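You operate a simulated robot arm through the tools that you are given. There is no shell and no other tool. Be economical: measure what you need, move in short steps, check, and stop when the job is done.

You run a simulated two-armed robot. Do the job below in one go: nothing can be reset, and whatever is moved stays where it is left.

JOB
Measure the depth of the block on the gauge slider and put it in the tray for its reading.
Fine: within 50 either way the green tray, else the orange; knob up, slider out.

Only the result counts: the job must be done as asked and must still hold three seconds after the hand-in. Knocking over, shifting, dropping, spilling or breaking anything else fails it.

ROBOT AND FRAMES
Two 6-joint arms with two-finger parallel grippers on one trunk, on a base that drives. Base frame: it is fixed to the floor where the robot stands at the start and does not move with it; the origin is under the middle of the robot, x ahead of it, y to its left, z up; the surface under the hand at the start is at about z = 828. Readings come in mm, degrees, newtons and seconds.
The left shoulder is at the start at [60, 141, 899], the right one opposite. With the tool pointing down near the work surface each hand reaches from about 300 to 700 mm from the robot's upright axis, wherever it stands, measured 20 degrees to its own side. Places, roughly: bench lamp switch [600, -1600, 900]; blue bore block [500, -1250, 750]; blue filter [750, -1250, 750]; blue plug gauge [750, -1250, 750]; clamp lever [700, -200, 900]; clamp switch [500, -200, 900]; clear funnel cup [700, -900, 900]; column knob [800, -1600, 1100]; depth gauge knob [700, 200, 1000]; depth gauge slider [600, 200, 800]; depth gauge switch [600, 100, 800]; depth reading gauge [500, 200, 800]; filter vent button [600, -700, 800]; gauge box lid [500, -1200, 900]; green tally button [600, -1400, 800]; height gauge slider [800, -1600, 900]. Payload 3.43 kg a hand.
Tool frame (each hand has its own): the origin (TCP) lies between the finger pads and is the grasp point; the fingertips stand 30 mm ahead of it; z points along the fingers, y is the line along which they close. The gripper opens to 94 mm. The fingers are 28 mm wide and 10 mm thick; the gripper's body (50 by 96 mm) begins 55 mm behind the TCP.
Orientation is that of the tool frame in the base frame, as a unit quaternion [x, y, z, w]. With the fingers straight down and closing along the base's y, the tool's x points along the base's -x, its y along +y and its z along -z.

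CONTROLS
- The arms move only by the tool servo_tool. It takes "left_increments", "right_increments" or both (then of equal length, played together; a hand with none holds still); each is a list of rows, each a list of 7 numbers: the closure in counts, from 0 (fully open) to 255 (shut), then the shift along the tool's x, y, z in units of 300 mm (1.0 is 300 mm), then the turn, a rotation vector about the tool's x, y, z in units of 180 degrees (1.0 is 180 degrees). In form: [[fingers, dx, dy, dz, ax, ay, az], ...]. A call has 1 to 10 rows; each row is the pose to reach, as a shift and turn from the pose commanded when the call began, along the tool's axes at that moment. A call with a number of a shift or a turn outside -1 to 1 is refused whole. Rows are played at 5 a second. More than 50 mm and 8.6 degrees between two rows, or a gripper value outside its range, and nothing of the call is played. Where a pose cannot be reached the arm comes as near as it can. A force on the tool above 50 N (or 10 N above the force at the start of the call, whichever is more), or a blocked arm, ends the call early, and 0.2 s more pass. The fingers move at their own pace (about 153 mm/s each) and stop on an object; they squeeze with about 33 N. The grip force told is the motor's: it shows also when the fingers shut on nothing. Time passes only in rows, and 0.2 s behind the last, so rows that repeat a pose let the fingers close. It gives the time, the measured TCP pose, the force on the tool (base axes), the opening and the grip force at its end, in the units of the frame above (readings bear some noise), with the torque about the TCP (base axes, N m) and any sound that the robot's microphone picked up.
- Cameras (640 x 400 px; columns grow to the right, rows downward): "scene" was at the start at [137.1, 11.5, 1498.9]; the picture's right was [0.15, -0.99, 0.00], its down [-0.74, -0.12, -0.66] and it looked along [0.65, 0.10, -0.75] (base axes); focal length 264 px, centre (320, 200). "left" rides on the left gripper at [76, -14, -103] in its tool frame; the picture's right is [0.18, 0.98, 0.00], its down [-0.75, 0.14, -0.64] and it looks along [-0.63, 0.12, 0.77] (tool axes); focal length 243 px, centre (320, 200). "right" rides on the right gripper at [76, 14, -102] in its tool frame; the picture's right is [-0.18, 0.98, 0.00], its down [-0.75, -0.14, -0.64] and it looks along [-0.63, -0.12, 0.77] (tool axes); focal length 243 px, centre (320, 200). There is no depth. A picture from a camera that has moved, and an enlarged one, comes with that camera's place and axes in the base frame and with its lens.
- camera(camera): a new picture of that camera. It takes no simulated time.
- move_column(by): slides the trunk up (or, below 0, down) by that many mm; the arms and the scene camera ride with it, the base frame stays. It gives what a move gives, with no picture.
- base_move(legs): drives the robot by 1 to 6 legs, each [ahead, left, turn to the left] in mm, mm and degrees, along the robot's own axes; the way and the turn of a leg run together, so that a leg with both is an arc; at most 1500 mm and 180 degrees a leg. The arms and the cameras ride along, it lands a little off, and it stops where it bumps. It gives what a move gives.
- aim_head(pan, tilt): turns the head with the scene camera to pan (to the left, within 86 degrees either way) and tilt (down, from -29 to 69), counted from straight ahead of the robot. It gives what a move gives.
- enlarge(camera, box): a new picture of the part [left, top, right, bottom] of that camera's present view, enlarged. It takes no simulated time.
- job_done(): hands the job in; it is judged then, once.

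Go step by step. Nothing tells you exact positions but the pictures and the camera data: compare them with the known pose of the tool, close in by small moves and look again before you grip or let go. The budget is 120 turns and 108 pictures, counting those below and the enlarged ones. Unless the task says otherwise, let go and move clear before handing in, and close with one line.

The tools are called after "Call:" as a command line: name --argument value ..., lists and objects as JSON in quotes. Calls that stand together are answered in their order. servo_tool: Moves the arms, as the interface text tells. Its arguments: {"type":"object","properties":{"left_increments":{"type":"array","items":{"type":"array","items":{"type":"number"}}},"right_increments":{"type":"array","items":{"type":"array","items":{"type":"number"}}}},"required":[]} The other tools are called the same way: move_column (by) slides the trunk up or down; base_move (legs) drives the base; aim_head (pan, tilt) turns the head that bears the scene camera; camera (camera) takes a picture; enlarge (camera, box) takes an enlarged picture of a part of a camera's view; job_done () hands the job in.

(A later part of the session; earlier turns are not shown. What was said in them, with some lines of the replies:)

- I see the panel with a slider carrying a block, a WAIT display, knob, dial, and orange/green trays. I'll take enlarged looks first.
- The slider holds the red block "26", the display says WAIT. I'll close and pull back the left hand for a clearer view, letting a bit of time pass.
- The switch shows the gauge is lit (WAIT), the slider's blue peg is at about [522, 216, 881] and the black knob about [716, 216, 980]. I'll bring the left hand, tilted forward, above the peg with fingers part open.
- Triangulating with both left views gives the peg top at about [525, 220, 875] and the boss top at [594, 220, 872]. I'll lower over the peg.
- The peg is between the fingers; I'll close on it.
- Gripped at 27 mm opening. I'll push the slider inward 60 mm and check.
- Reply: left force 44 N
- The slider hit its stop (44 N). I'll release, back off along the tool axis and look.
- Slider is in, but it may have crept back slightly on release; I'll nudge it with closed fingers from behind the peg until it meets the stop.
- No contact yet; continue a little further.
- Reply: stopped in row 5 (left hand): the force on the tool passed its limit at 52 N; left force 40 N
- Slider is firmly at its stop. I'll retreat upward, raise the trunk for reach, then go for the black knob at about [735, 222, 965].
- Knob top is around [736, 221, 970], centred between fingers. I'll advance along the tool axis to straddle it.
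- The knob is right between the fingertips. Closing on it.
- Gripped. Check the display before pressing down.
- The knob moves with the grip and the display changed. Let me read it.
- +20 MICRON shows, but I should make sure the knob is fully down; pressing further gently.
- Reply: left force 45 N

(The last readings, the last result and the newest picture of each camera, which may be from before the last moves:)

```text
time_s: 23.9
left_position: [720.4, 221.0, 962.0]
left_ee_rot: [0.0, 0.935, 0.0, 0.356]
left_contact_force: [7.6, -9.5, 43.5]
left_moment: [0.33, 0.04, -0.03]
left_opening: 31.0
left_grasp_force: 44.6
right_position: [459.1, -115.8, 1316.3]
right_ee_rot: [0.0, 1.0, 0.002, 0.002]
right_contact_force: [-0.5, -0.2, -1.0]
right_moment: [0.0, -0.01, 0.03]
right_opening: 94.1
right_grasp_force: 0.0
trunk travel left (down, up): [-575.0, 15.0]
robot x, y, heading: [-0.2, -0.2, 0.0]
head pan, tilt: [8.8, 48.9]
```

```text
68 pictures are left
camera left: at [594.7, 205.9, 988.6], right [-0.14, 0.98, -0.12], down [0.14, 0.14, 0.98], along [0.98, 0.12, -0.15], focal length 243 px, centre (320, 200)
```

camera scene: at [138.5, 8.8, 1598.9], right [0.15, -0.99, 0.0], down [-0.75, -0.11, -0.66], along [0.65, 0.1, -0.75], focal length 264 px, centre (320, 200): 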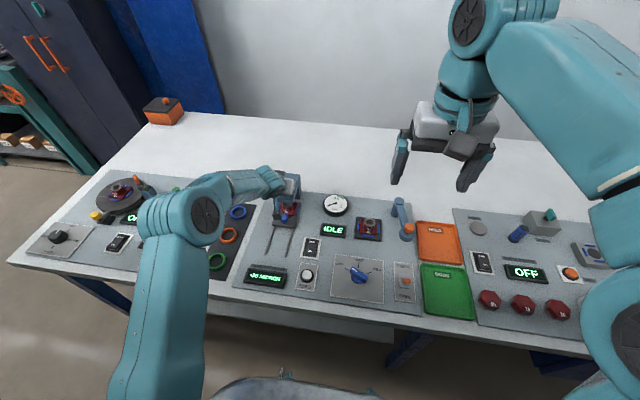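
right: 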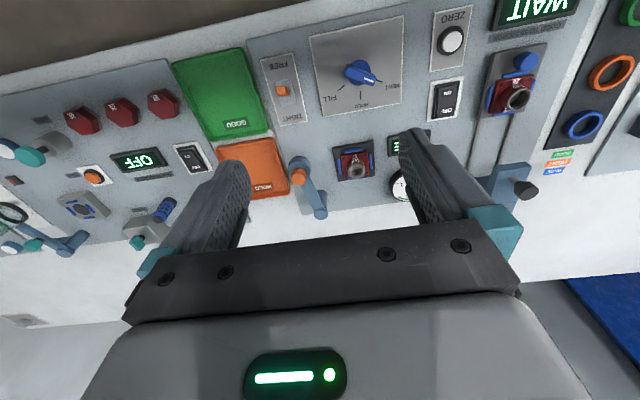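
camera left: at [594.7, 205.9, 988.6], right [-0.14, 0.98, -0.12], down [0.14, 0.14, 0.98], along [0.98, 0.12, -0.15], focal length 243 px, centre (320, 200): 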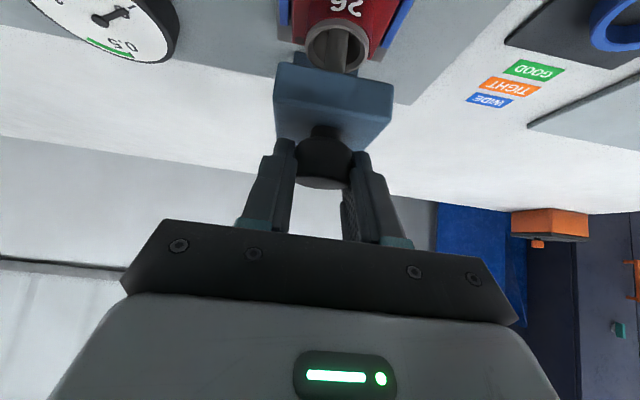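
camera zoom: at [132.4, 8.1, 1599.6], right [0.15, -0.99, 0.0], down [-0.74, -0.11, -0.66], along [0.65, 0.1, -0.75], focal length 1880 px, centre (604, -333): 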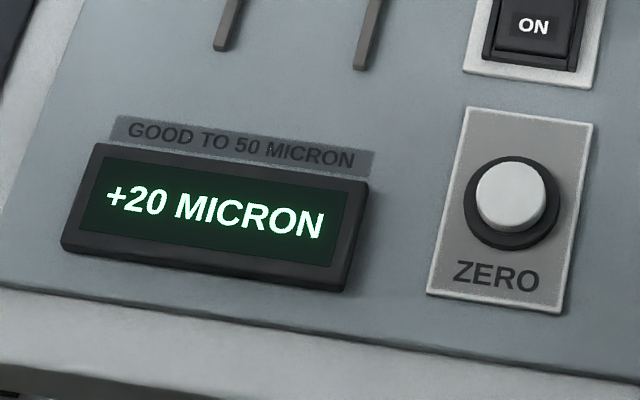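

Fully down (43 N) and stable at +20 MICRON, so it's within 50: the green tray. Raising the knob back up now.

Call:
servo_tool --left_increments '[[255, -0.0108, 0, -0.0127, 0, 0, 0], [255, -0.0217, 0, -0.0253, 0, 0, 0], [255, -0.0325, 0, -0.038, 0, 0, 0], [255, -0.0434, 0, -0.0506, 0, 0, 0], [255, -0.0542, 0, -0.0633, 0, 0, 0], [255, -0.0608, 0, -0.0708, 0, 0, 0], [255, -0.065, 0, -0.0759, 0, 0, 0]]'

Call:
camera --camera "left"

Call:
enlarge --camera "scene" --box '[235, 250, 325, 300]'

```text
time_s: 25.5
left_position: [719.4, 220.7, 980.9]
left_ee_rot: [0.0, 0.939, 0.0, 0.344]
left_contact_force: [10.0, -12.9, -1.7]
left_moment: [0.34, 0.36, 0.11]
left_opening: 31.2
left_grasp_force: 45.2
right_position: [465.0, -115.3, 1315.1]
right_ee_rot: [0.0, 1.0, 0.001, -0.001]
right_contact_force: [0.5, -0.4, -0.2]
right_moment: [0.03, -0.05, 0.03]
right_opening: 94.0
right_grasp_force: 0.0
trunk travel left (down, up): [-575.0, 15.0]
robot x, y, heading: [0.7, -2.4, 0.1]
head pan, tilt: [8.8, 48.9]
```

```text
67 pictures are left
camera left: at [595.2, 205.8, 1009.8], right [-0.14, 0.98, -0.12], down [0.16, 0.14, 0.98], along [0.98, 0.12, -0.18], focal length 243 px, centre (320, 200)
```

left: 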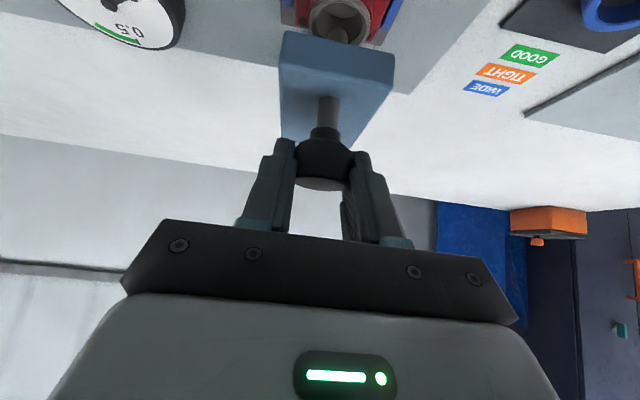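

```text
7.11 times, centred on (280, 275) of scene
camera zoom: at [139.2, 9.6, 1598.6], right [0.15, -0.99, 0.0], down [-0.75, -0.11, -0.66], along [0.65, 0.1, -0.75], focal length 1880 px, centre (604, -333)
```

zoom: 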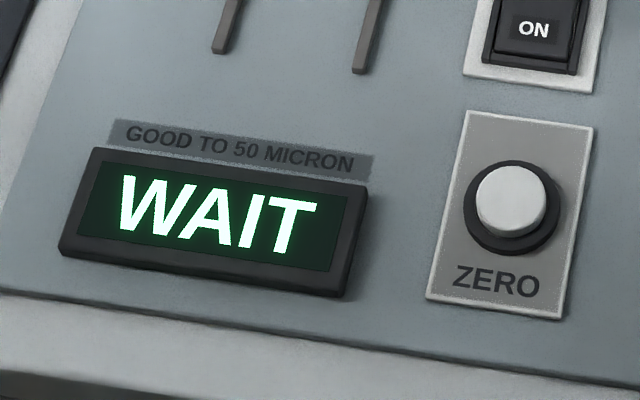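

Knob back at its original height; a slight extra lift to its upper stop, then open and back away along the tool axis.

Call:
servo_tool --left_increments '[[255, -0.004, 0, -0.005, 0, 0, 0], [255, -0.0087, 0, -0.01, 0, 0, 0], [92, -0.0087, 0, -0.01, 0, 0, 0], [92, -0.0087, 0, -0.01, 0, 0, 0], [92, -0.0087, 0, -0.08, 0, 0, 0], [92, 0, 0, -0.16, 0, 0, 0], [92, 0.02, 0, -0.25, 0, 0, 0], [92, 0.1, 0, -0.35, 0, 0, 0], [92, 0.2, 0, -0.4, 0, 0.03, 0], [119, 0.3, 0, -0.4, 0, 0.06, 0]]'

Call:
camera --camera "left"

Call:
enlarge --camera "scene" --box '[220, 150, 340, 250]'

```text
time_s: 27.7
left_position: [571.6, 222.4, 1015.6]
left_ee_rot: [0.0, 0.966, -0.001, 0.257]
left_contact_force: [0.5, -0.3, -0.3]
left_moment: [0.0, 0.02, 0.01]
left_opening: 50.4
left_grasp_force: 0.1
right_position: [461.9, -112.7, 1315.0]
right_ee_rot: [0.0, 1.0, 0.0, 0.001]
right_contact_force: [0.6, 0.2, -0.5]
right_moment: [0.04, -0.01, -0.01]
right_opening: 94.1
right_grasp_force: 0.0
trunk travel left (down, up): [-575.0, 15.0]
robot x, y, heading: [1.4, -1.8, -0.0]
head pan, tilt: [8.8, 48.9]
```

```text
65 pictures are left
camera left: at [454.2, 207.9, 1068.5], right [-0.16, 0.98, -0.09], down [0.34, 0.14, 0.93], along [0.93, 0.12, -0.35], focal length 243 px, centre (320, 200)
```

left: 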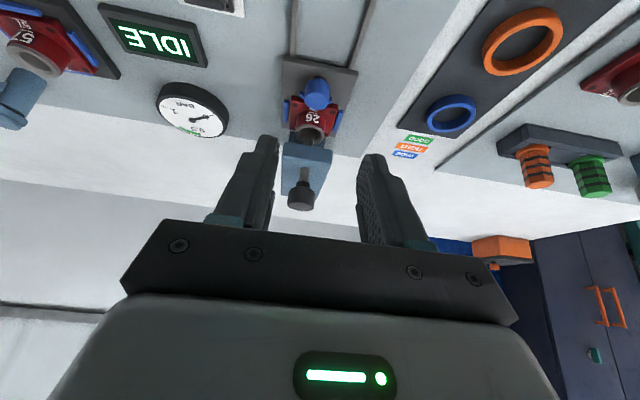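

```text
4.00 times, centred on (280, 200) of scene
camera zoom: at [135.7, 12.4, 1599.0], right [0.15, -0.99, 0.0], down [-0.74, -0.12, -0.66], along [0.65, 0.1, -0.75], focal length 1057 px, centre (480, 200)
```

zoom: 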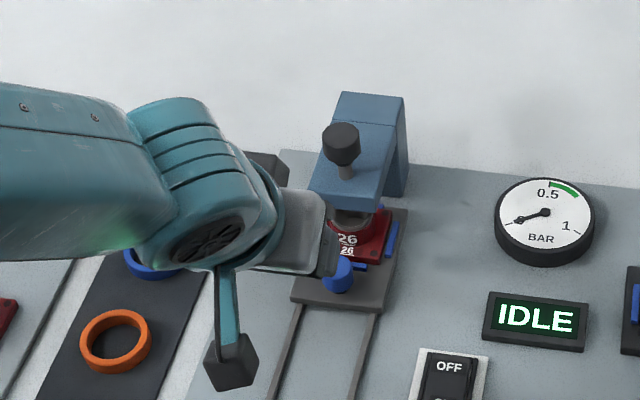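

Knob stays up. Now back down to grip the slider's peg at its inner position.

Call:
servo_tool --left_increments '[[119, -0.018, -0.006, 0.08, 0, 0.005, 0], [119, -0.036, -0.006, 0.16, 0, 0.01, 0], [119, -0.054, -0.006, 0.237, 0, 0.0156, 0], [119, -0.05, -0.006, 0.31, 0, 0.0156, 0], [119, -0.046, -0.006, 0.4, 0, 0.0156, 0], [119, -0.043, -0.006, 0.46, 0, 0.0156, 0], [119, -0.041, -0.006, 0.502, 0, 0.0156, 0], [119, -0.041, -0.006, 0.502, 0, 0.0156, 0]]'

Call:
camera --camera "left"

```text
time_s: 29.5
left_position: [660.3, 220.4, 888.9]
left_ee_rot: [0.0, 0.973, 0.0, 0.232]
left_contact_force: [0.4, -0.7, -0.3]
left_moment: [-0.02, -0.01, 0.02]
left_opening: 50.3
left_grasp_force: 0.0
right_position: [463.2, -113.8, 1315.8]
right_ee_rot: [0.0, 1.0, -0.001, -0.001]
right_contact_force: [-0.1, 0.4, 0.0]
right_moment: [-0.01, 0.0, -0.01]
right_opening: 94.1
right_grasp_force: 0.1
trunk travel left (down, up): [-575.0, 15.0]
robot x, y, heading: [0.3, -2.9, -0.0]
head pan, tilt: [8.8, 48.9]
```

```text
63 pictures are left
camera left: at [544.9, 205.6, 946.4], right [-0.16, 0.98, -0.08], down [0.38, 0.14, 0.91], along [0.91, 0.12, -0.4], focal length 243 px, centre (320, 200)
```

left: 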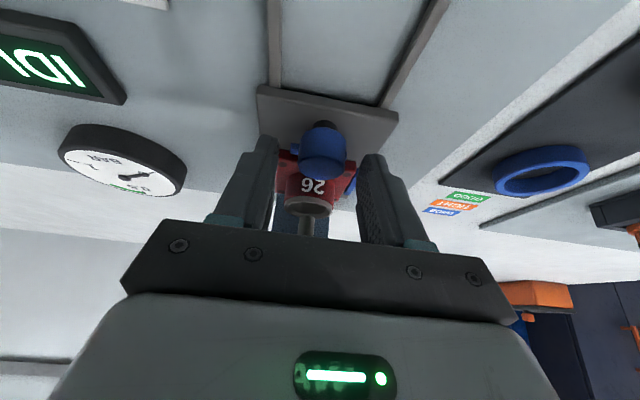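

Call:
servo_tool --left_increments '[[119, 0.012, 0, -0.006, 0, 0, 0], [255, 0.012, 0, -0.006, 0, 0, 0], [255, 0.012, 0, -0.006, 0, 0, 0], [255, 0.012, 0, -0.006, 0, 0, 0], [255, 0.0417, 0, -0.0212, 0, 0, 0], [255, 0.0713, 0, -0.0363, 0, 0, 0], [255, 0.101, 0, -0.0515, 0, 0, 0], [255, 0.1307, 0, -0.0667, 0, 0, 0], [255, 0.1603, 0, -0.0818, 0, 0, 0], [255, 0.19, 0, -0.097, 0, 0, 0]]'

Call:
enlarge --camera "scene" --box '[220, 150, 340, 250]'

```text
time_s: 31.7
left_position: [594.0, 221.1, 888.8]
left_ee_rot: [-0.001, 0.973, -0.001, 0.232]
left_contact_force: [0.2, 3.3, -0.8]
left_moment: [0.56, 0.16, 0.1]
left_opening: 27.6
left_grasp_force: 44.9
right_position: [463.4, -113.1, 1315.5]
right_ee_rot: [-0.001, 1.0, -0.001, 0.0]
right_contact_force: [-0.5, 0.2, 0.1]
right_moment: [-0.04, -0.03, 0.03]
right_opening: 94.1
right_grasp_force: 0.0
trunk travel left (down, up): [-575.0, 15.0]
robot x, y, heading: [-2.3, -2.1, -0.1]
head pan, tilt: [8.8, 48.9]
```

```text
4.00 times, centred on (280, 200) of scene
camera zoom: at [137.0, 12.0, 1598.8], right [0.15, -0.99, 0.0], down [-0.74, -0.12, -0.66], along [0.65, 0.1, -0.75], focal length 1057 px, centre (480, 200)
```

zoom: 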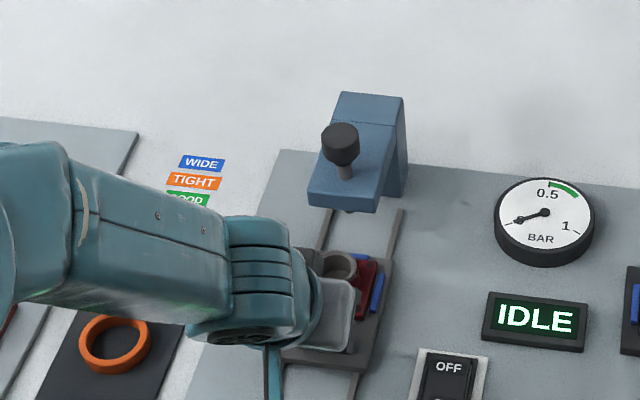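

Sliding out well; continue to the outer stop.

Call:
servo_tool --left_increments '[[255, 0.03, 0, -0.0152, 0, 0, 0], [255, 0.06, 0, -0.0303, 0, 0, 0], [255, 0.089, 0, -0.0455, 0, 0, 0], [255, 0.119, 0, -0.0607, 0, 0, 0], [255, 0.149, 0, -0.0758, 0, 0, 0], [255, 0.178, 0, -0.091, 0, 0, 0], [255, 0.202, 0, -0.103, 0, 0, 0], [255, 0.226, 0, -0.115, 0, 0, 0], [255, 0.249, 0, -0.127, 0, 0, 0], [255, 0.267, 0, -0.136, 0, 0, 0]]'

Call:
camera --camera "left"

Call:
enlarge --camera "scene" --box '[220, 170, 340, 290]'

```text
time_s: 33.9
left_position: [510.7, 220.4, 890.9]
left_ee_rot: [-0.001, 0.972, 0.001, 0.236]
left_contact_force: [23.5, 16.3, -5.7]
left_moment: [2.45, 0.16, 1.41]
left_opening: 27.3
left_grasp_force: 45.7
right_position: [469.5, -114.1, 1313.4]
right_ee_rot: [0.0, 1.0, 0.0, -0.002]
right_contact_force: [0.4, 0.8, -0.6]
right_moment: [-0.03, -0.03, -0.02]
right_opening: 93.8
right_grasp_force: 0.0
trunk travel left (down, up): [-575.0, 15.0]
robot x, y, heading: [-2.8, 0.6, 0.1]
head pan, tilt: [8.8, 48.9]
```

```text
61 pictures are left
camera left: at [396.3, 205.5, 947.7], right [-0.16, 0.98, -0.08], down [0.38, 0.14, 0.92], along [0.91, 0.12, -0.39], focal length 243 px, centre (320, 200)
```

left: 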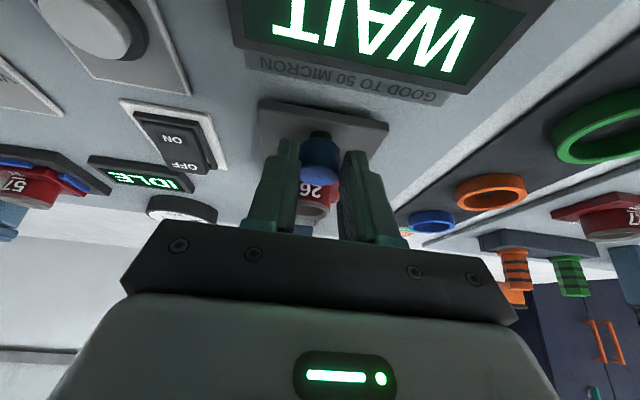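

```text
3.33 times, centred on (280, 230) of scene
camera zoom: at [143.8, 11.0, 1598.2], right [0.15, -0.99, 0.0], down [-0.75, -0.12, -0.65], along [0.65, 0.1, -0.76], focal length 881 px, centre (453, 100)
```

zoom: 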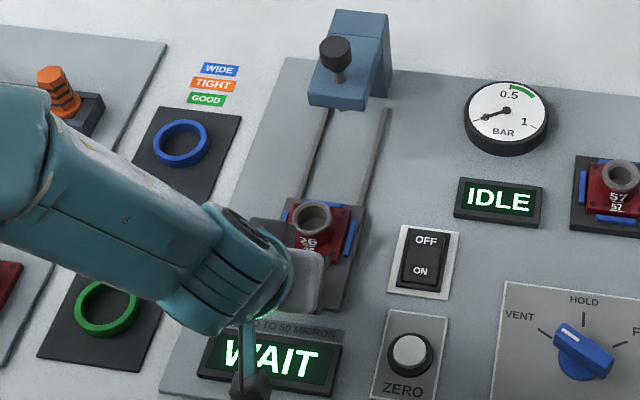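

Slider fully out. Release the peg, retreat and straighten the tool above the block.

Call:
servo_tool --left_increments '[[119, -0.018, 0, 0.009, 0, 0, 0], [119, -0.018, 0, 0.009, 0, 0, 0], [119, -0.018, 0, -0.08, 0, 0, 0], [119, -0.018, 0, -0.18, 0, 0, 0], [119, -0.018, 0, -0.3, 0, 0, 0], [119, 0.0, 0, -0.4, 0, 0.04, 0], [119, 0.0, 0, -0.4, 0, 0.08, 0], [119, 0.0, 0, -0.4, 0, 0.12, 0], [119, 0.0, 0, -0.4, 0, 0.15, 0], [119, 0.0, 0, -0.4, 0, 0.15, 0]]'

Call:
camera --camera "left"

Call:
camera --camera "scene"

```text
time_s: 36.1
left_position: [448.8, 221.4, 997.3]
left_ee_rot: [0.0, 1.0, -0.001, -0.002]
left_contact_force: [-0.3, 0.4, 0.8]
left_moment: [0.0, 0.02, 0.0]
left_opening: 50.4
left_grasp_force: 0.1
right_position: [463.5, -113.5, 1315.8]
right_ee_rot: [0.001, 1.0, 0.0, 0.0]
right_contact_force: [0.5, 0.6, -0.8]
right_moment: [-0.03, 0.0, -0.01]
right_opening: 93.9
right_grasp_force: 0.0
trunk travel left (down, up): [-575.0, 15.0]
robot x, y, heading: [-1.6, 1.9, -0.0]
head pan, tilt: [8.8, 48.9]
```

```text
59 pictures are left
camera left: at [372.7, 206.7, 1100.4], right [-0.18, 0.98, 0.0], down [0.76, 0.14, 0.64], along [0.63, 0.12, -0.77], focal length 243 px, centre (320, 200)
```

left: 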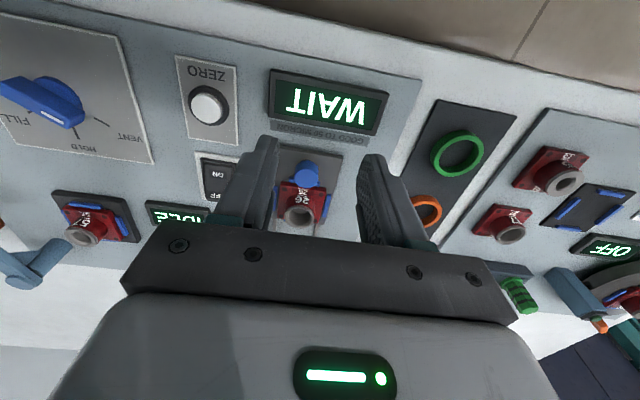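

```text
58 pictures are left
camera scene: at [136.1, 11.8, 1598.9], right [0.15, -0.99, 0.0], down [-0.74, -0.12, -0.66], along [0.65, 0.1, -0.75], focal length 264 px, centre (320, 200)
```

scene: 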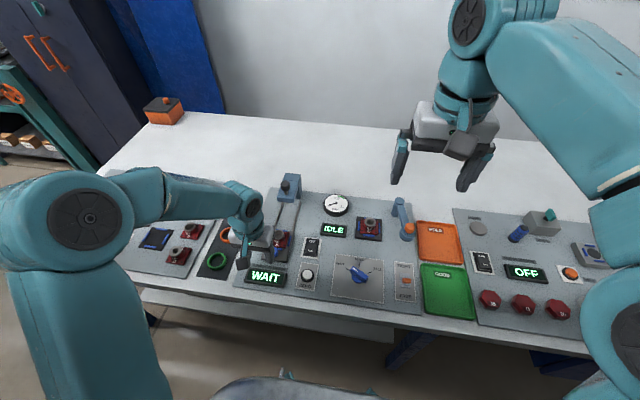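

Call:
enlarge --camera "left" --box '[250, 140, 370, 240]'

Call:
enlarge --camera "scene" --box '[240, 190, 320, 290]'

```text
4.00 times, centred on (310, 190) of left
camera zoom: at [372.7, 206.7, 1100.4], right [-0.18, 0.98, 0.0], down [0.76, 0.14, 0.64], along [0.63, 0.12, -0.77], focal length 970 px, centre (360, 240)
```

zoom: 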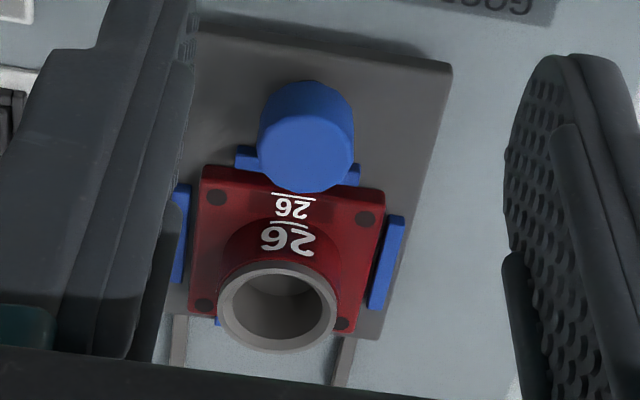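

```text
4.00 times, centred on (280, 240) of scene
camera zoom: at [136.1, 11.8, 1598.9], right [0.15, -0.99, 0.0], down [-0.74, -0.12, -0.66], along [0.65, 0.1, -0.75], focal length 1057 px, centre (480, 40)
```

zoom: 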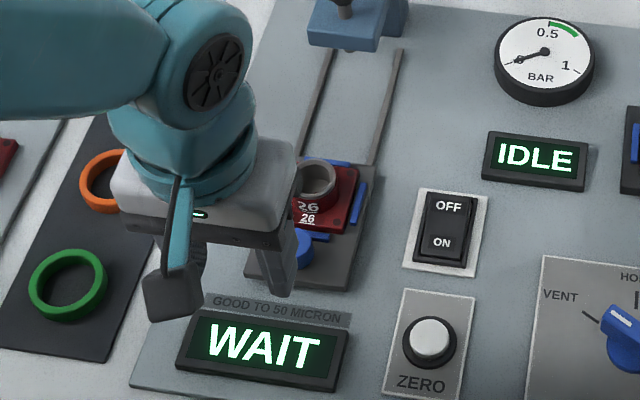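

Boss is around [588, 221], top z ≈ 876. I'll go above it with fingers open and look.

Call:
servo_tool --left_increments '[[92, -0.1, 0, 0.0, 0, 0, 0], [92, -0.2, 0, 0.0, 0, 0, 0], [92, -0.3, 0, 0.05, 0, 0, 0], [92, -0.4, 0, 0.1, 0, 0, 0], [92, -0.464, -0.001, 0.17, 0, 0, 0], [92, -0.464, -0.001, 0.224, 0, 0, 0], [92, -0.464, -0.001, 0.224, 0, 0, 0]]'

Call:
camera --camera "left"

Call:
enlarge --camera "scene" --box '[240, 170, 320, 270]'

Call:
enlarge --camera "right" --box '[420, 0, 640, 140]'

```text
time_s: 37.7
left_position: [589.0, 219.4, 927.7]
left_ee_rot: [0.0, 1.0, -0.001, -0.001]
left_contact_force: [-0.1, -0.2, 0.1]
left_moment: [-0.02, 0.0, 0.01]
left_opening: 60.1
left_grasp_force: 0.1
right_position: [462.0, -113.8, 1316.3]
right_ee_rot: [0.0, 1.0, 0.0, 0.001]
right_contact_force: [-1.4, 0.3, 0.0]
right_moment: [0.0, 0.0, 0.02]
right_opening: 93.9
right_grasp_force: 0.1
trunk travel left (down, up): [-575.0, 15.0]
robot x, y, heading: [-2.6, -1.1, -0.1]
head pan, tilt: [8.8, 48.9]
```

```text
55 pictures are left
camera left: at [512.2, 205.2, 1031.5], right [-0.18, 0.98, 0.0], down [0.75, 0.14, 0.64], along [0.63, 0.12, -0.77], focal length 243 px, centre (320, 200)
```

left: 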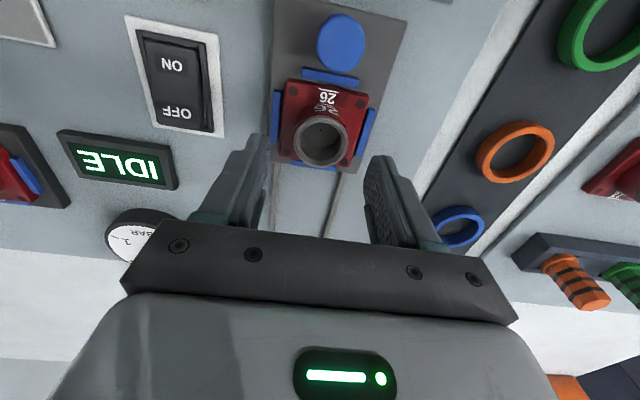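

```text
4.00 times, centred on (280, 220) of scene
camera zoom: at [135.6, 11.3, 1599.0], right [0.15, -0.99, 0.0], down [-0.74, -0.12, -0.66], along [0.65, 0.1, -0.75], focal length 1057 px, centre (480, 120)
```

zoom: 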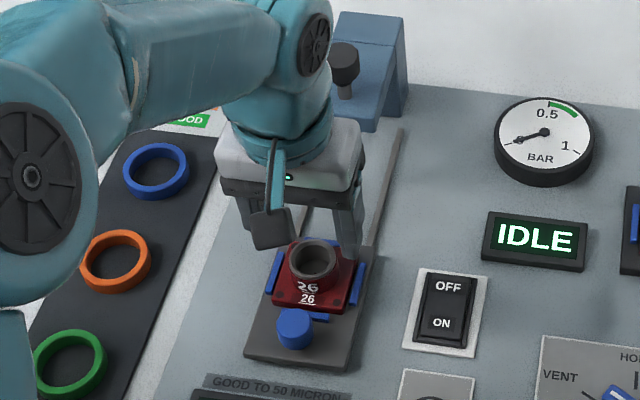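

```text
2.86 times, centred on (530, 70) of right
camera zoom: at [385.4, -100.5, 1417.5], right [0.18, 0.98, 0.0], down [0.75, -0.14, 0.64], along [0.63, -0.12, -0.77], focal length 693 px, centre (-280, 571)
```

zoom: 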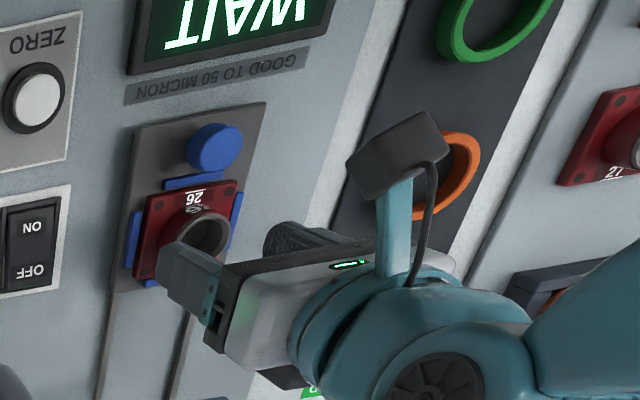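

Boss refined to [584, 221, ~879]. Lower and grip it.

Call:
servo_tool --left_increments '[[92, 0.015, 0.004, 0.03, 0, 0, 0], [92, 0.015, 0.004, 0.07, 0, 0, 0], [92, 0.015, 0.004, 0.1, 0, 0, 0], [92, 0.015, 0.004, 0.118, 0, 0, 0], [92, 0.015, 0.004, 0.118, 0, 0, 0]]'

Call:
camera --camera "left"

```text
time_s: 38.9
left_position: [585.3, 221.0, 893.4]
left_ee_rot: [-0.001, 1.0, -0.001, -0.002]
left_contact_force: [-0.1, -0.3, -0.6]
left_moment: [-0.01, 0.0, 0.0]
left_opening: 60.2
left_grasp_force: 0.1
right_position: [463.5, -113.6, 1316.4]
right_ee_rot: [0.0, 1.0, 0.001, 0.0]
right_contact_force: [0.5, -1.2, 0.2]
right_moment: [-0.02, 0.0, -0.03]
right_opening: 93.9
right_grasp_force: 0.1
trunk travel left (down, up): [-575.0, 15.0]
robot x, y, heading: [-2.4, 0.4, 0.1]
head pan, tilt: [8.8, 48.9]
```

```text
52 pictures are left
camera left: at [508.2, 205.9, 996.8], right [-0.18, 0.98, 0.0], down [0.76, 0.14, 0.64], along [0.63, 0.12, -0.77], focal length 243 px, centre (320, 200)
```

left: 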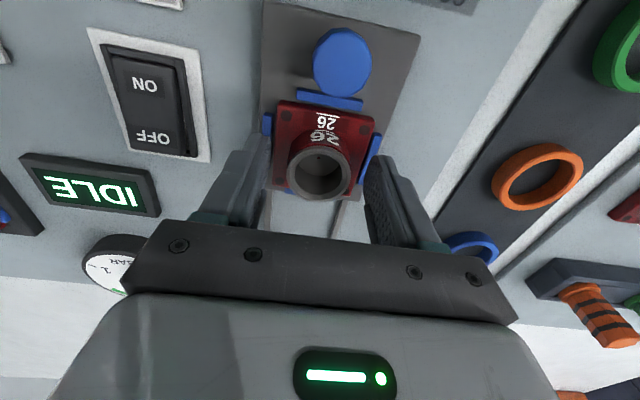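

Call:
servo_tool --left_increments '[[150, 0, 0, 0.007, 0, 0, 0], [255, 0, 0, 0.007, 0, 0, 0], [255, 0, 0, 0.007, 0, 0, 0], [255, 0, 0, 0.007, 0, 0, 0], [255, 0, 0, -0.01, 0, 0, 0], [255, 0, 0, -0.03, 0, 0, 0], [255, 0, 0, -0.06, 0, 0, 0]]'

Call:
camera --camera "left"

Call:
enlarge --camera "scene" --box '[240, 170, 320, 270]'

```text
time_s: 40.5
left_position: [585.6, 221.4, 910.4]
left_ee_rot: [0.0, 1.0, -0.001, -0.002]
left_contact_force: [-0.1, -0.2, -4.5]
left_moment: [0.01, 0.07, 0.0]
left_opening: 39.6
left_grasp_force: 33.0
right_position: [464.6, -113.6, 1315.5]
right_ee_rot: [0.0, 1.0, 0.0, -0.001]
right_contact_force: [0.3, 1.2, -0.3]
right_moment: [0.0, -0.01, 0.02]
right_opening: 94.0
right_grasp_force: 0.1
trunk travel left (down, up): [-575.0, 15.0]
robot x, y, heading: [1.8, 0.0, -0.0]
head pan, tilt: [8.8, 48.9]
```

```text
51 pictures are left
camera left: at [508.8, 207.8, 1014.5], right [-0.18, 0.98, 0.0], down [0.76, 0.14, 0.64], along [0.63, 0.12, -0.77], focal length 243 px, centre (320, 200)
```

left: 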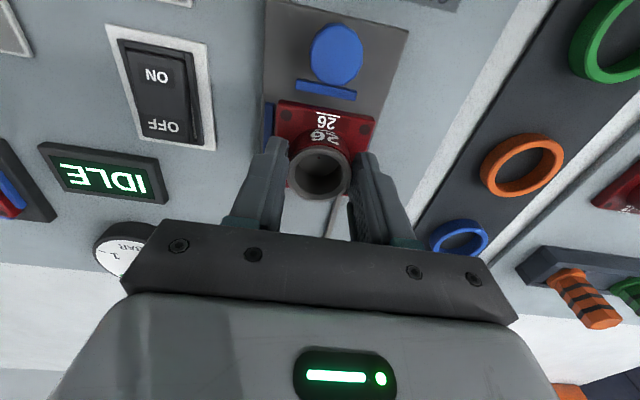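

```text
4.00 times, centred on (280, 220) of scene
camera zoom: at [138.3, 12.2, 1598.7], right [0.15, -0.99, 0.0], down [-0.75, -0.12, -0.66], along [0.65, 0.1, -0.75], focal length 1057 px, centre (480, 120)
```

zoom: 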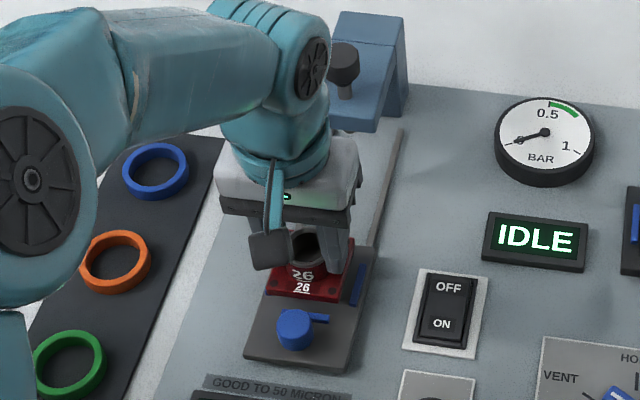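

Block is lifted. Raise it clear, then drive sideways to the right so the left hand gets over the green tray (~[500, -320]).

Call:
servo_tool --left_increments '[[255, 0, 0, -0.1, 0, 0, 0], [255, 0, 0, -0.2, 0, 0, 0], [255, 0.05, 0, -0.3, 0, 0, 0], [255, 0.15, 0, -0.4, 0, 0, 0], [255, 0.28, 0, -0.45, 0, 0, 0]]'

Call:
aim_head --pan -30 --tilt 50

Call:
camera --camera "scene"

```text
time_s: 41.7
left_position: [501.1, 222.6, 1046.2]
left_ee_rot: [-0.001, 1.0, -0.001, -0.001]
left_contact_force: [-0.3, 0.2, -3.1]
left_moment: [-0.01, -0.01, 0.01]
left_opening: 39.3
left_grasp_force: 32.9
right_position: [462.9, -112.0, 1314.9]
right_ee_rot: [0.0, 1.0, 0.0, 0.0]
right_contact_force: [0.2, -0.3, 0.6]
right_moment: [0.0, -0.04, 0.01]
right_opening: 94.0
right_grasp_force: 0.0
trunk travel left (down, up): [-575.0, 15.0]
robot x, y, heading: [-3.0, -2.8, -0.2]
head pan, tilt: [8.8, 48.9]
```

```text
time_s: 42.7
left_position: [501.0, 224.5, 1046.0]
left_ee_rot: [0.0, 1.0, -0.001, -0.001]
left_contact_force: [0.2, 0.0, -3.1]
left_moment: [0.03, -0.01, 0.01]
left_opening: 39.4
left_grasp_force: 32.4
right_position: [463.5, -113.9, 1315.8]
right_ee_rot: [0.0, 1.0, 0.001, 0.0]
right_contact_force: [-0.1, 1.0, 0.4]
right_moment: [-0.01, -0.01, 0.01]
right_opening: 94.0
right_grasp_force: 0.0
trunk travel left (down, up): [-575.0, 15.0]
robot x, y, heading: [-0.9, 0.5, 0.1]
head pan, tilt: [-30.0, 50.0]
```

```text
49 pictures are left
camera scene: at [126.6, -38.8, 1597.4], right [-0.5, -0.87, 0.0], down [-0.66, 0.38, -0.64], along [0.56, -0.32, -0.77], focal length 264 px, centre (320, 200)
```

scene: 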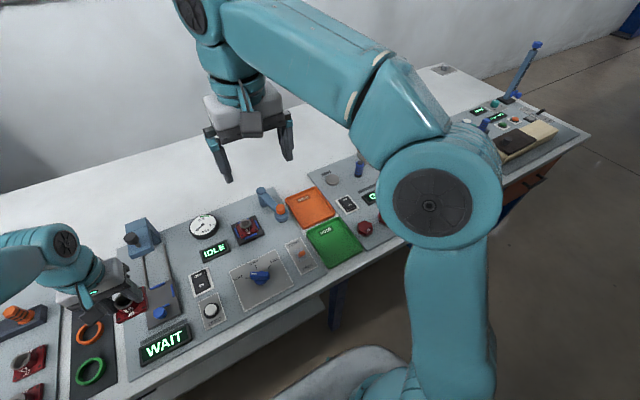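

Way is clear. Drive 520 mm to the right.

Call:
base_move --legs '[[0, -520, 0]]'

Call:
aim_head --pan 15 --tilt 52

Call:
camera --camera "scene"

Call:
camera --camera "left"

```text
time_s: 49.8
left_position: [501.9, -297.7, 1046.1]
left_ee_rot: [0.001, 1.0, 0.0, -0.002]
left_contact_force: [0.4, 0.9, -3.0]
left_moment: [-0.04, 0.01, 0.03]
left_opening: 39.4
left_grasp_force: 33.4
right_position: [463.3, -634.1, 1313.5]
right_ee_rot: [0.002, 1.0, 0.0, 0.0]
right_contact_force: [0.4, 0.4, 0.0]
right_moment: [-0.01, 0.03, -0.02]
right_opening: 94.1
right_grasp_force: 0.1
trunk travel left (down, up): [-575.0, 15.0]
robot x, y, heading: [-1.4, -516.8, -0.4]
head pan, tilt: [-30.0, 50.0]
```

```text
time_s: 50.9
left_position: [502.7, -298.6, 1047.0]
left_ee_rot: [0.002, 1.0, 0.0, -0.002]
left_contact_force: [-0.3, 0.2, -3.7]
left_moment: [0.01, 0.01, -0.02]
left_opening: 39.2
left_grasp_force: 33.1
right_position: [463.9, -635.9, 1314.8]
right_ee_rot: [0.003, 1.0, 0.0, -0.001]
right_contact_force: [0.6, 0.2, -0.4]
right_moment: [0.02, -0.01, 0.0]
right_opening: 94.0
right_grasp_force: 0.1
trunk travel left (down, up): [-575.0, 15.0]
robot x, y, heading: [0.1, -521.3, -0.4]
head pan, tilt: [15.0, 52.0]
```

```text
48 pictures are left
camera scene: at [133.4, -501.4, 1594.6], right [0.25, -0.97, 0.0], down [-0.76, -0.2, -0.61], along [0.59, 0.16, -0.79], focal length 264 px, centre (320, 200)
```

scene: 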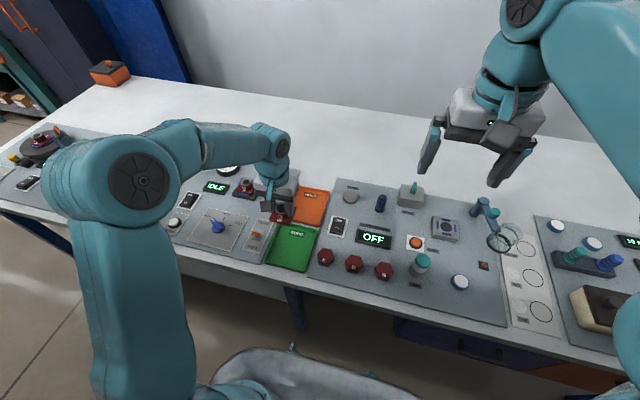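

```text
47 pictures are left
camera left: at [426.5, -312.2, 1149.5], right [-0.18, 0.98, 0.0], down [0.76, 0.14, 0.64], along [0.63, 0.11, -0.77], focal length 243 px, centre (320, 200)
```

left: 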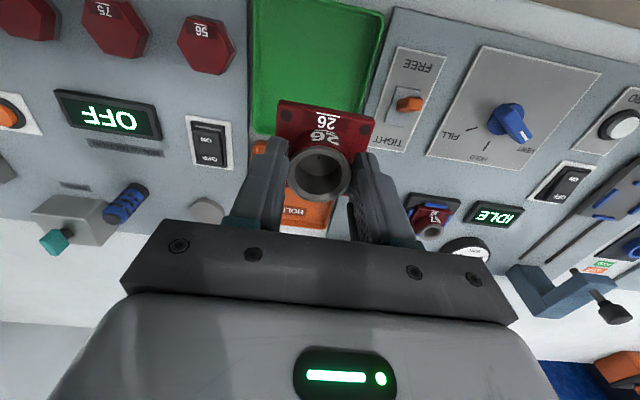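

Tray centre is about [497, -313]. Move over it and descend to z≈915.

Call:
servo_tool --left_increments '[[255, 0.01, -0.024, 0.05, 0, 0, 0], [255, 0.02, -0.048, 0.12, 0, 0, 0], [255, 0.02, -0.048, 0.22, 0, 0, 0], [255, 0.02, -0.048, 0.32, 0, 0, 0], [255, 0.02, -0.048, 0.4, 0, 0, 0], [255, 0.02, -0.048, 0.44, 0, 0, 0], [255, 0.02, -0.048, 0.44, 0, 0, 0]]'

Call:
camera --camera "left"

Call:
enlarge --camera "scene" --box '[240, 170, 350, 290]'

```text
time_s: 52.5
left_position: [495.4, -312.7, 913.7]
left_ee_rot: [0.002, 1.0, 0.0, -0.002]
left_contact_force: [0.4, -0.9, -1.9]
left_moment: [0.03, 0.0, 0.01]
left_opening: 39.6
left_grasp_force: 33.6
right_position: [462.4, -634.5, 1315.0]
right_ee_rot: [0.003, 1.0, 0.0, 0.0]
right_contact_force: [-1.0, -0.4, 0.4]
right_moment: [-0.04, 0.01, -0.01]
right_opening: 94.0
right_grasp_force: 0.1
trunk travel left (down, up): [-575.0, 15.0]
robot x, y, heading: [-4.8, -521.3, -0.4]
head pan, tilt: [15.0, 52.0]
```

```text
46 pictures are left
camera left: at [419.2, -326.4, 1016.9], right [-0.18, 0.98, 0.0], down [0.76, 0.14, 0.64], along [0.63, 0.11, -0.77], focal length 243 px, centre (320, 200)
```

left: 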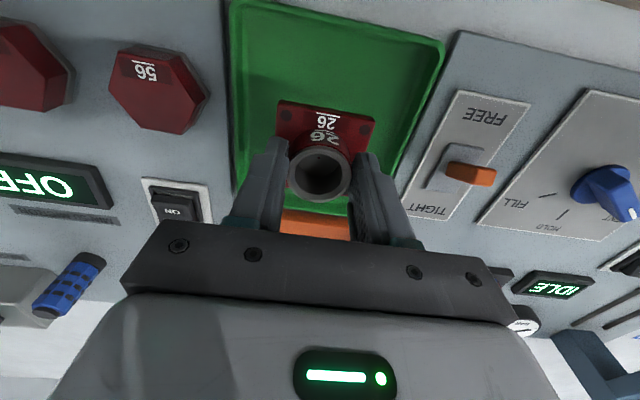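

```text
3.33 times, centred on (295, 230) of scene
camera zoom: at [132.4, -501.3, 1594.7], right [0.25, -0.97, 0.0], down [-0.76, -0.2, -0.62], along [0.6, 0.16, -0.79], focal length 881 px, centre (403, 100)
```

zoom: 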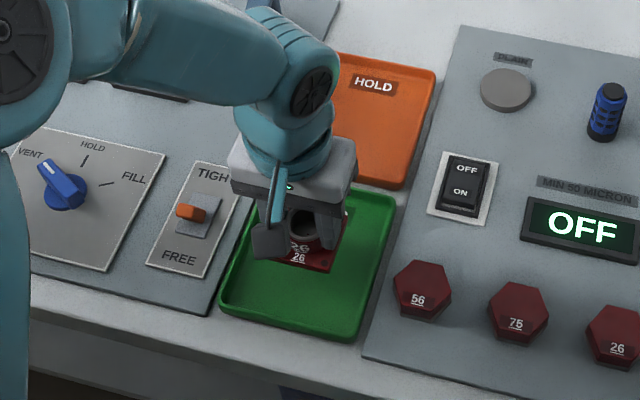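

Call:
servo_tool --left_increments '[[255, 0.02, 0, 0.02, 0, 0, 0], [255, 0.035, 0, 0.04, 0, 0, 0], [255, 0.035, 0, 0.06, 0, 0, 0], [255, 0.035, 0, 0.08, 0, 0, 0], [255, 0.035, 0, 0.09, 0, 0, 0], [255, 0.035, 0, 0.1, 0, 0, 0], [255, 0.035, 0, 0.1, 0, 0, 0]]'

Call:
camera --camera "left"

```text
time_s: 54.1
left_position: [484.7, -311.9, 885.0]
left_ee_rot: [0.002, 1.0, -0.001, -0.002]
left_contact_force: [-0.6, 1.5, -2.9]
left_moment: [-0.01, 0.02, 0.04]
left_opening: 39.4
left_grasp_force: 32.4
right_position: [461.8, -633.6, 1315.8]
right_ee_rot: [0.003, 1.0, -0.001, 0.0]
right_contact_force: [0.1, 0.4, -0.3]
right_moment: [-0.01, -0.01, 0.0]
right_opening: 93.9
right_grasp_force: 0.1
trunk travel left (down, up): [-575.0, 15.0]
robot x, y, heading: [-3.1, -520.1, -0.4]
head pan, tilt: [15.0, 52.0]
```

```text
44 pictures are left
camera left: at [408.3, -326.3, 987.7], right [-0.18, 0.98, 0.0], down [0.76, 0.14, 0.64], along [0.63, 0.11, -0.77], focal length 243 px, centre (320, 200)
```

left: 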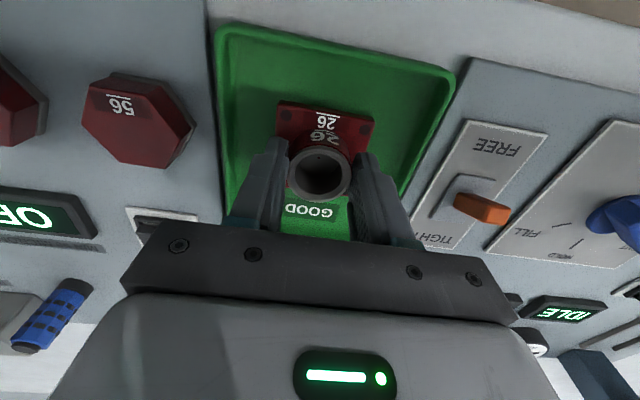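

Still free; descend in small steps to contact.

Call:
servo_tool --left_increments '[[255, 0, 0, 0.008, 0, 0, 0], [255, 0, 0, 0.016, 0, 0, 0], [255, 0, 0, 0.024, 0, 0, 0], [255, 0, 0, 0.032, 0, 0, 0], [255, 0, 0, 0.032, 0, 0, 0]]'

```text
time_s: 55.3
left_position: [484.1, -312.9, 875.9]
left_ee_rot: [0.002, 1.0, -0.001, -0.001]
left_contact_force: [-0.9, -0.2, -2.8]
left_moment: [0.03, -0.02, 0.02]
left_opening: 39.6
left_grasp_force: 32.6
right_position: [462.6, -634.0, 1315.0]
right_ee_rot: [0.002, 1.0, -0.001, 0.001]
right_contact_force: [-0.2, 0.1, -0.3]
right_moment: [0.0, 0.0, -0.04]
right_opening: 93.9
right_grasp_force: 0.0
trunk travel left (down, up): [-575.0, 15.0]
robot x, y, heading: [2.3, -516.1, -0.1]
head pan, tilt: [15.0, 52.0]
```

Call:
servo_tool --left_increments '[[255, 0, 0, 0.007, 0, 0, 0], [255, 0, 0, 0.014, 0, 0, 0], [255, 0, 0, 0.014, 0, 0, 0]]'

Call:
camera --camera "left"

```text
time_s: 56.1
left_position: [484.9, -314.0, 873.3]
left_ee_rot: [0.002, 1.0, 0.001, -0.001]
left_contact_force: [0.7, -0.2, 19.6]
left_moment: [0.09, 0.57, 0.01]
left_opening: 39.4
left_grasp_force: 33.2
right_position: [460.3, -636.0, 1316.6]
right_ee_rot: [0.002, 1.0, 0.0, 0.001]
right_contact_force: [1.3, 0.2, 0.3]
right_moment: [-0.02, -0.02, 0.01]
right_opening: 94.1
right_grasp_force: 0.0
trunk travel left (down, up): [-575.0, 15.0]
robot x, y, heading: [-1.7, -515.0, -0.2]
head pan, tilt: [15.0, 52.0]
```

```text
43 pictures are left
camera left: at [408.1, -327.2, 976.0], right [-0.18, 0.98, 0.0], down [0.75, 0.14, 0.64], along [0.63, 0.12, -0.77], focal length 243 px, centre (320, 200)
```

left: 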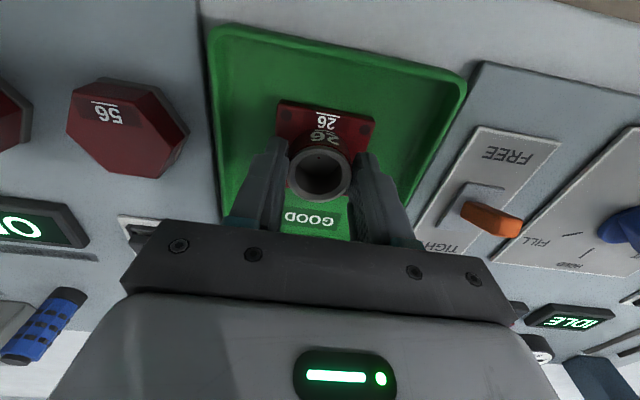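

Contact with the tray floor (≈20 N). Ease, open gradually and rise straight up.

Call:
servo_tool --left_increments '[[255, 0, 0, -0.004, 0, 0, 0], [120, 0, 0, -0.004, 0, 0, 0], [100, 0, 0, -0.004, 0, 0, 0], [100, 0, 0, -0.05, 0, 0, 0], [100, 0, 0, -0.15, 0, 0, 0], [100, 0, 0, -0.3, 0, 0, 0], [100, 0, 0, -0.45, 0, 0, 0], [100, 0, 0, -0.5, 0, 0, 0]]'

Call:
camera --camera "left"

Call:
aim_head --pan 35 --tilt 48

Call:
camera --camera "scene"

```text
time_s: 57.9
left_position: [486.3, -312.4, 1021.6]
left_ee_rot: [0.002, 1.0, 0.0, -0.003]
left_contact_force: [0.4, -0.4, -0.7]
left_moment: [-0.01, -0.02, -0.01]
left_opening: 57.3
left_grasp_force: 0.1
right_position: [461.5, -634.1, 1315.0]
right_ee_rot: [0.003, 1.0, 0.0, 0.0]
right_contact_force: [0.0, 0.5, -0.4]
right_moment: [0.0, 0.03, 0.0]
right_opening: 94.1
right_grasp_force: 0.0
trunk travel left (down, up): [-575.0, 15.0]
robot x, y, heading: [2.5, -521.2, -0.3]
head pan, tilt: [15.0, 52.0]
```

```text
42 pictures are left
camera left: at [409.3, -326.6, 1125.4], right [-0.18, 0.98, 0.0], down [0.76, 0.14, 0.64], along [0.63, 0.11, -0.77], focal length 243 px, centre (320, 200)
```

left: 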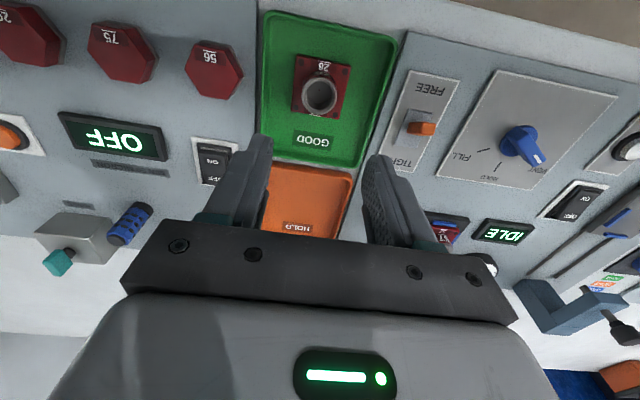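

```text
time_s: 58.8
left_position: [486.0, -313.3, 1022.3]
left_ee_rot: [0.001, 1.0, 0.0, -0.002]
left_contact_force: [-0.8, 0.3, 0.6]
left_moment: [0.02, -0.01, -0.01]
left_opening: 57.4
left_grasp_force: 0.0
right_position: [462.4, -635.4, 1315.1]
right_ee_rot: [0.003, 1.0, 0.0, 0.0]
right_contact_force: [-0.4, 0.1, -0.2]
right_moment: [0.0, -0.02, -0.04]
right_opening: 93.9
right_grasp_force: 0.0
trunk travel left (down, up): [-575.0, 15.0]
robot x, y, heading: [-5.7, -519.6, -0.4]
head pan, tilt: [35.0, 48.0]
```

```text
41 pictures are left
camera scene: at [123.8, -475.5, 1600.1], right [0.57, -0.82, 0.0], down [-0.61, -0.42, -0.67], along [0.55, 0.38, -0.74], focal length 264 px, centre (320, 200)
```

scene: 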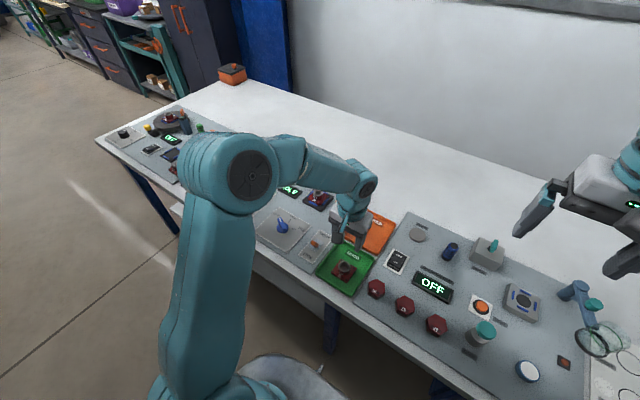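

The block sits flat in the green tray. A last check of the slider and knob.

Call:
enlarge --camera "left" --box '[460, 120, 640, 360]'

```text
1.67 times, centred on (550, 240) of left
camera zoom: at [409.1, -326.7, 1125.0], right [-0.18, 0.98, 0.0], down [0.76, 0.14, 0.64], along [0.63, 0.11, -0.77], focal length 404 px, centre (-63, 133)
```

zoom: 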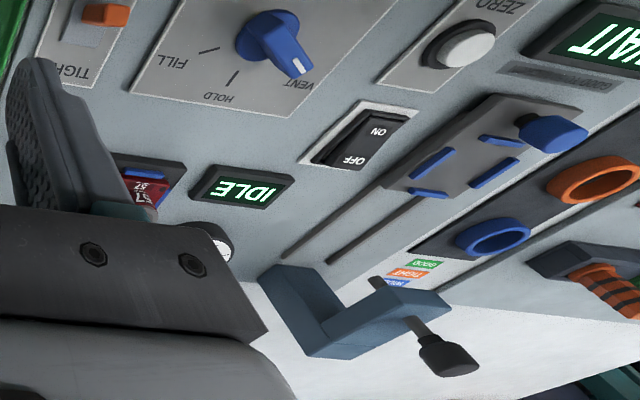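

The knob is up, the slider is out and empty, the block is in the green tray and the hand is clear. Handing in.

Call:
job_done

```text
The job is handed in.
```

The gauge read +20 micron for block 26, which is within 50, so the block is in the green tray. The knob is up and the slider is out. I did not press ZERO, so the reading relies on the gauge's zero as I found it.
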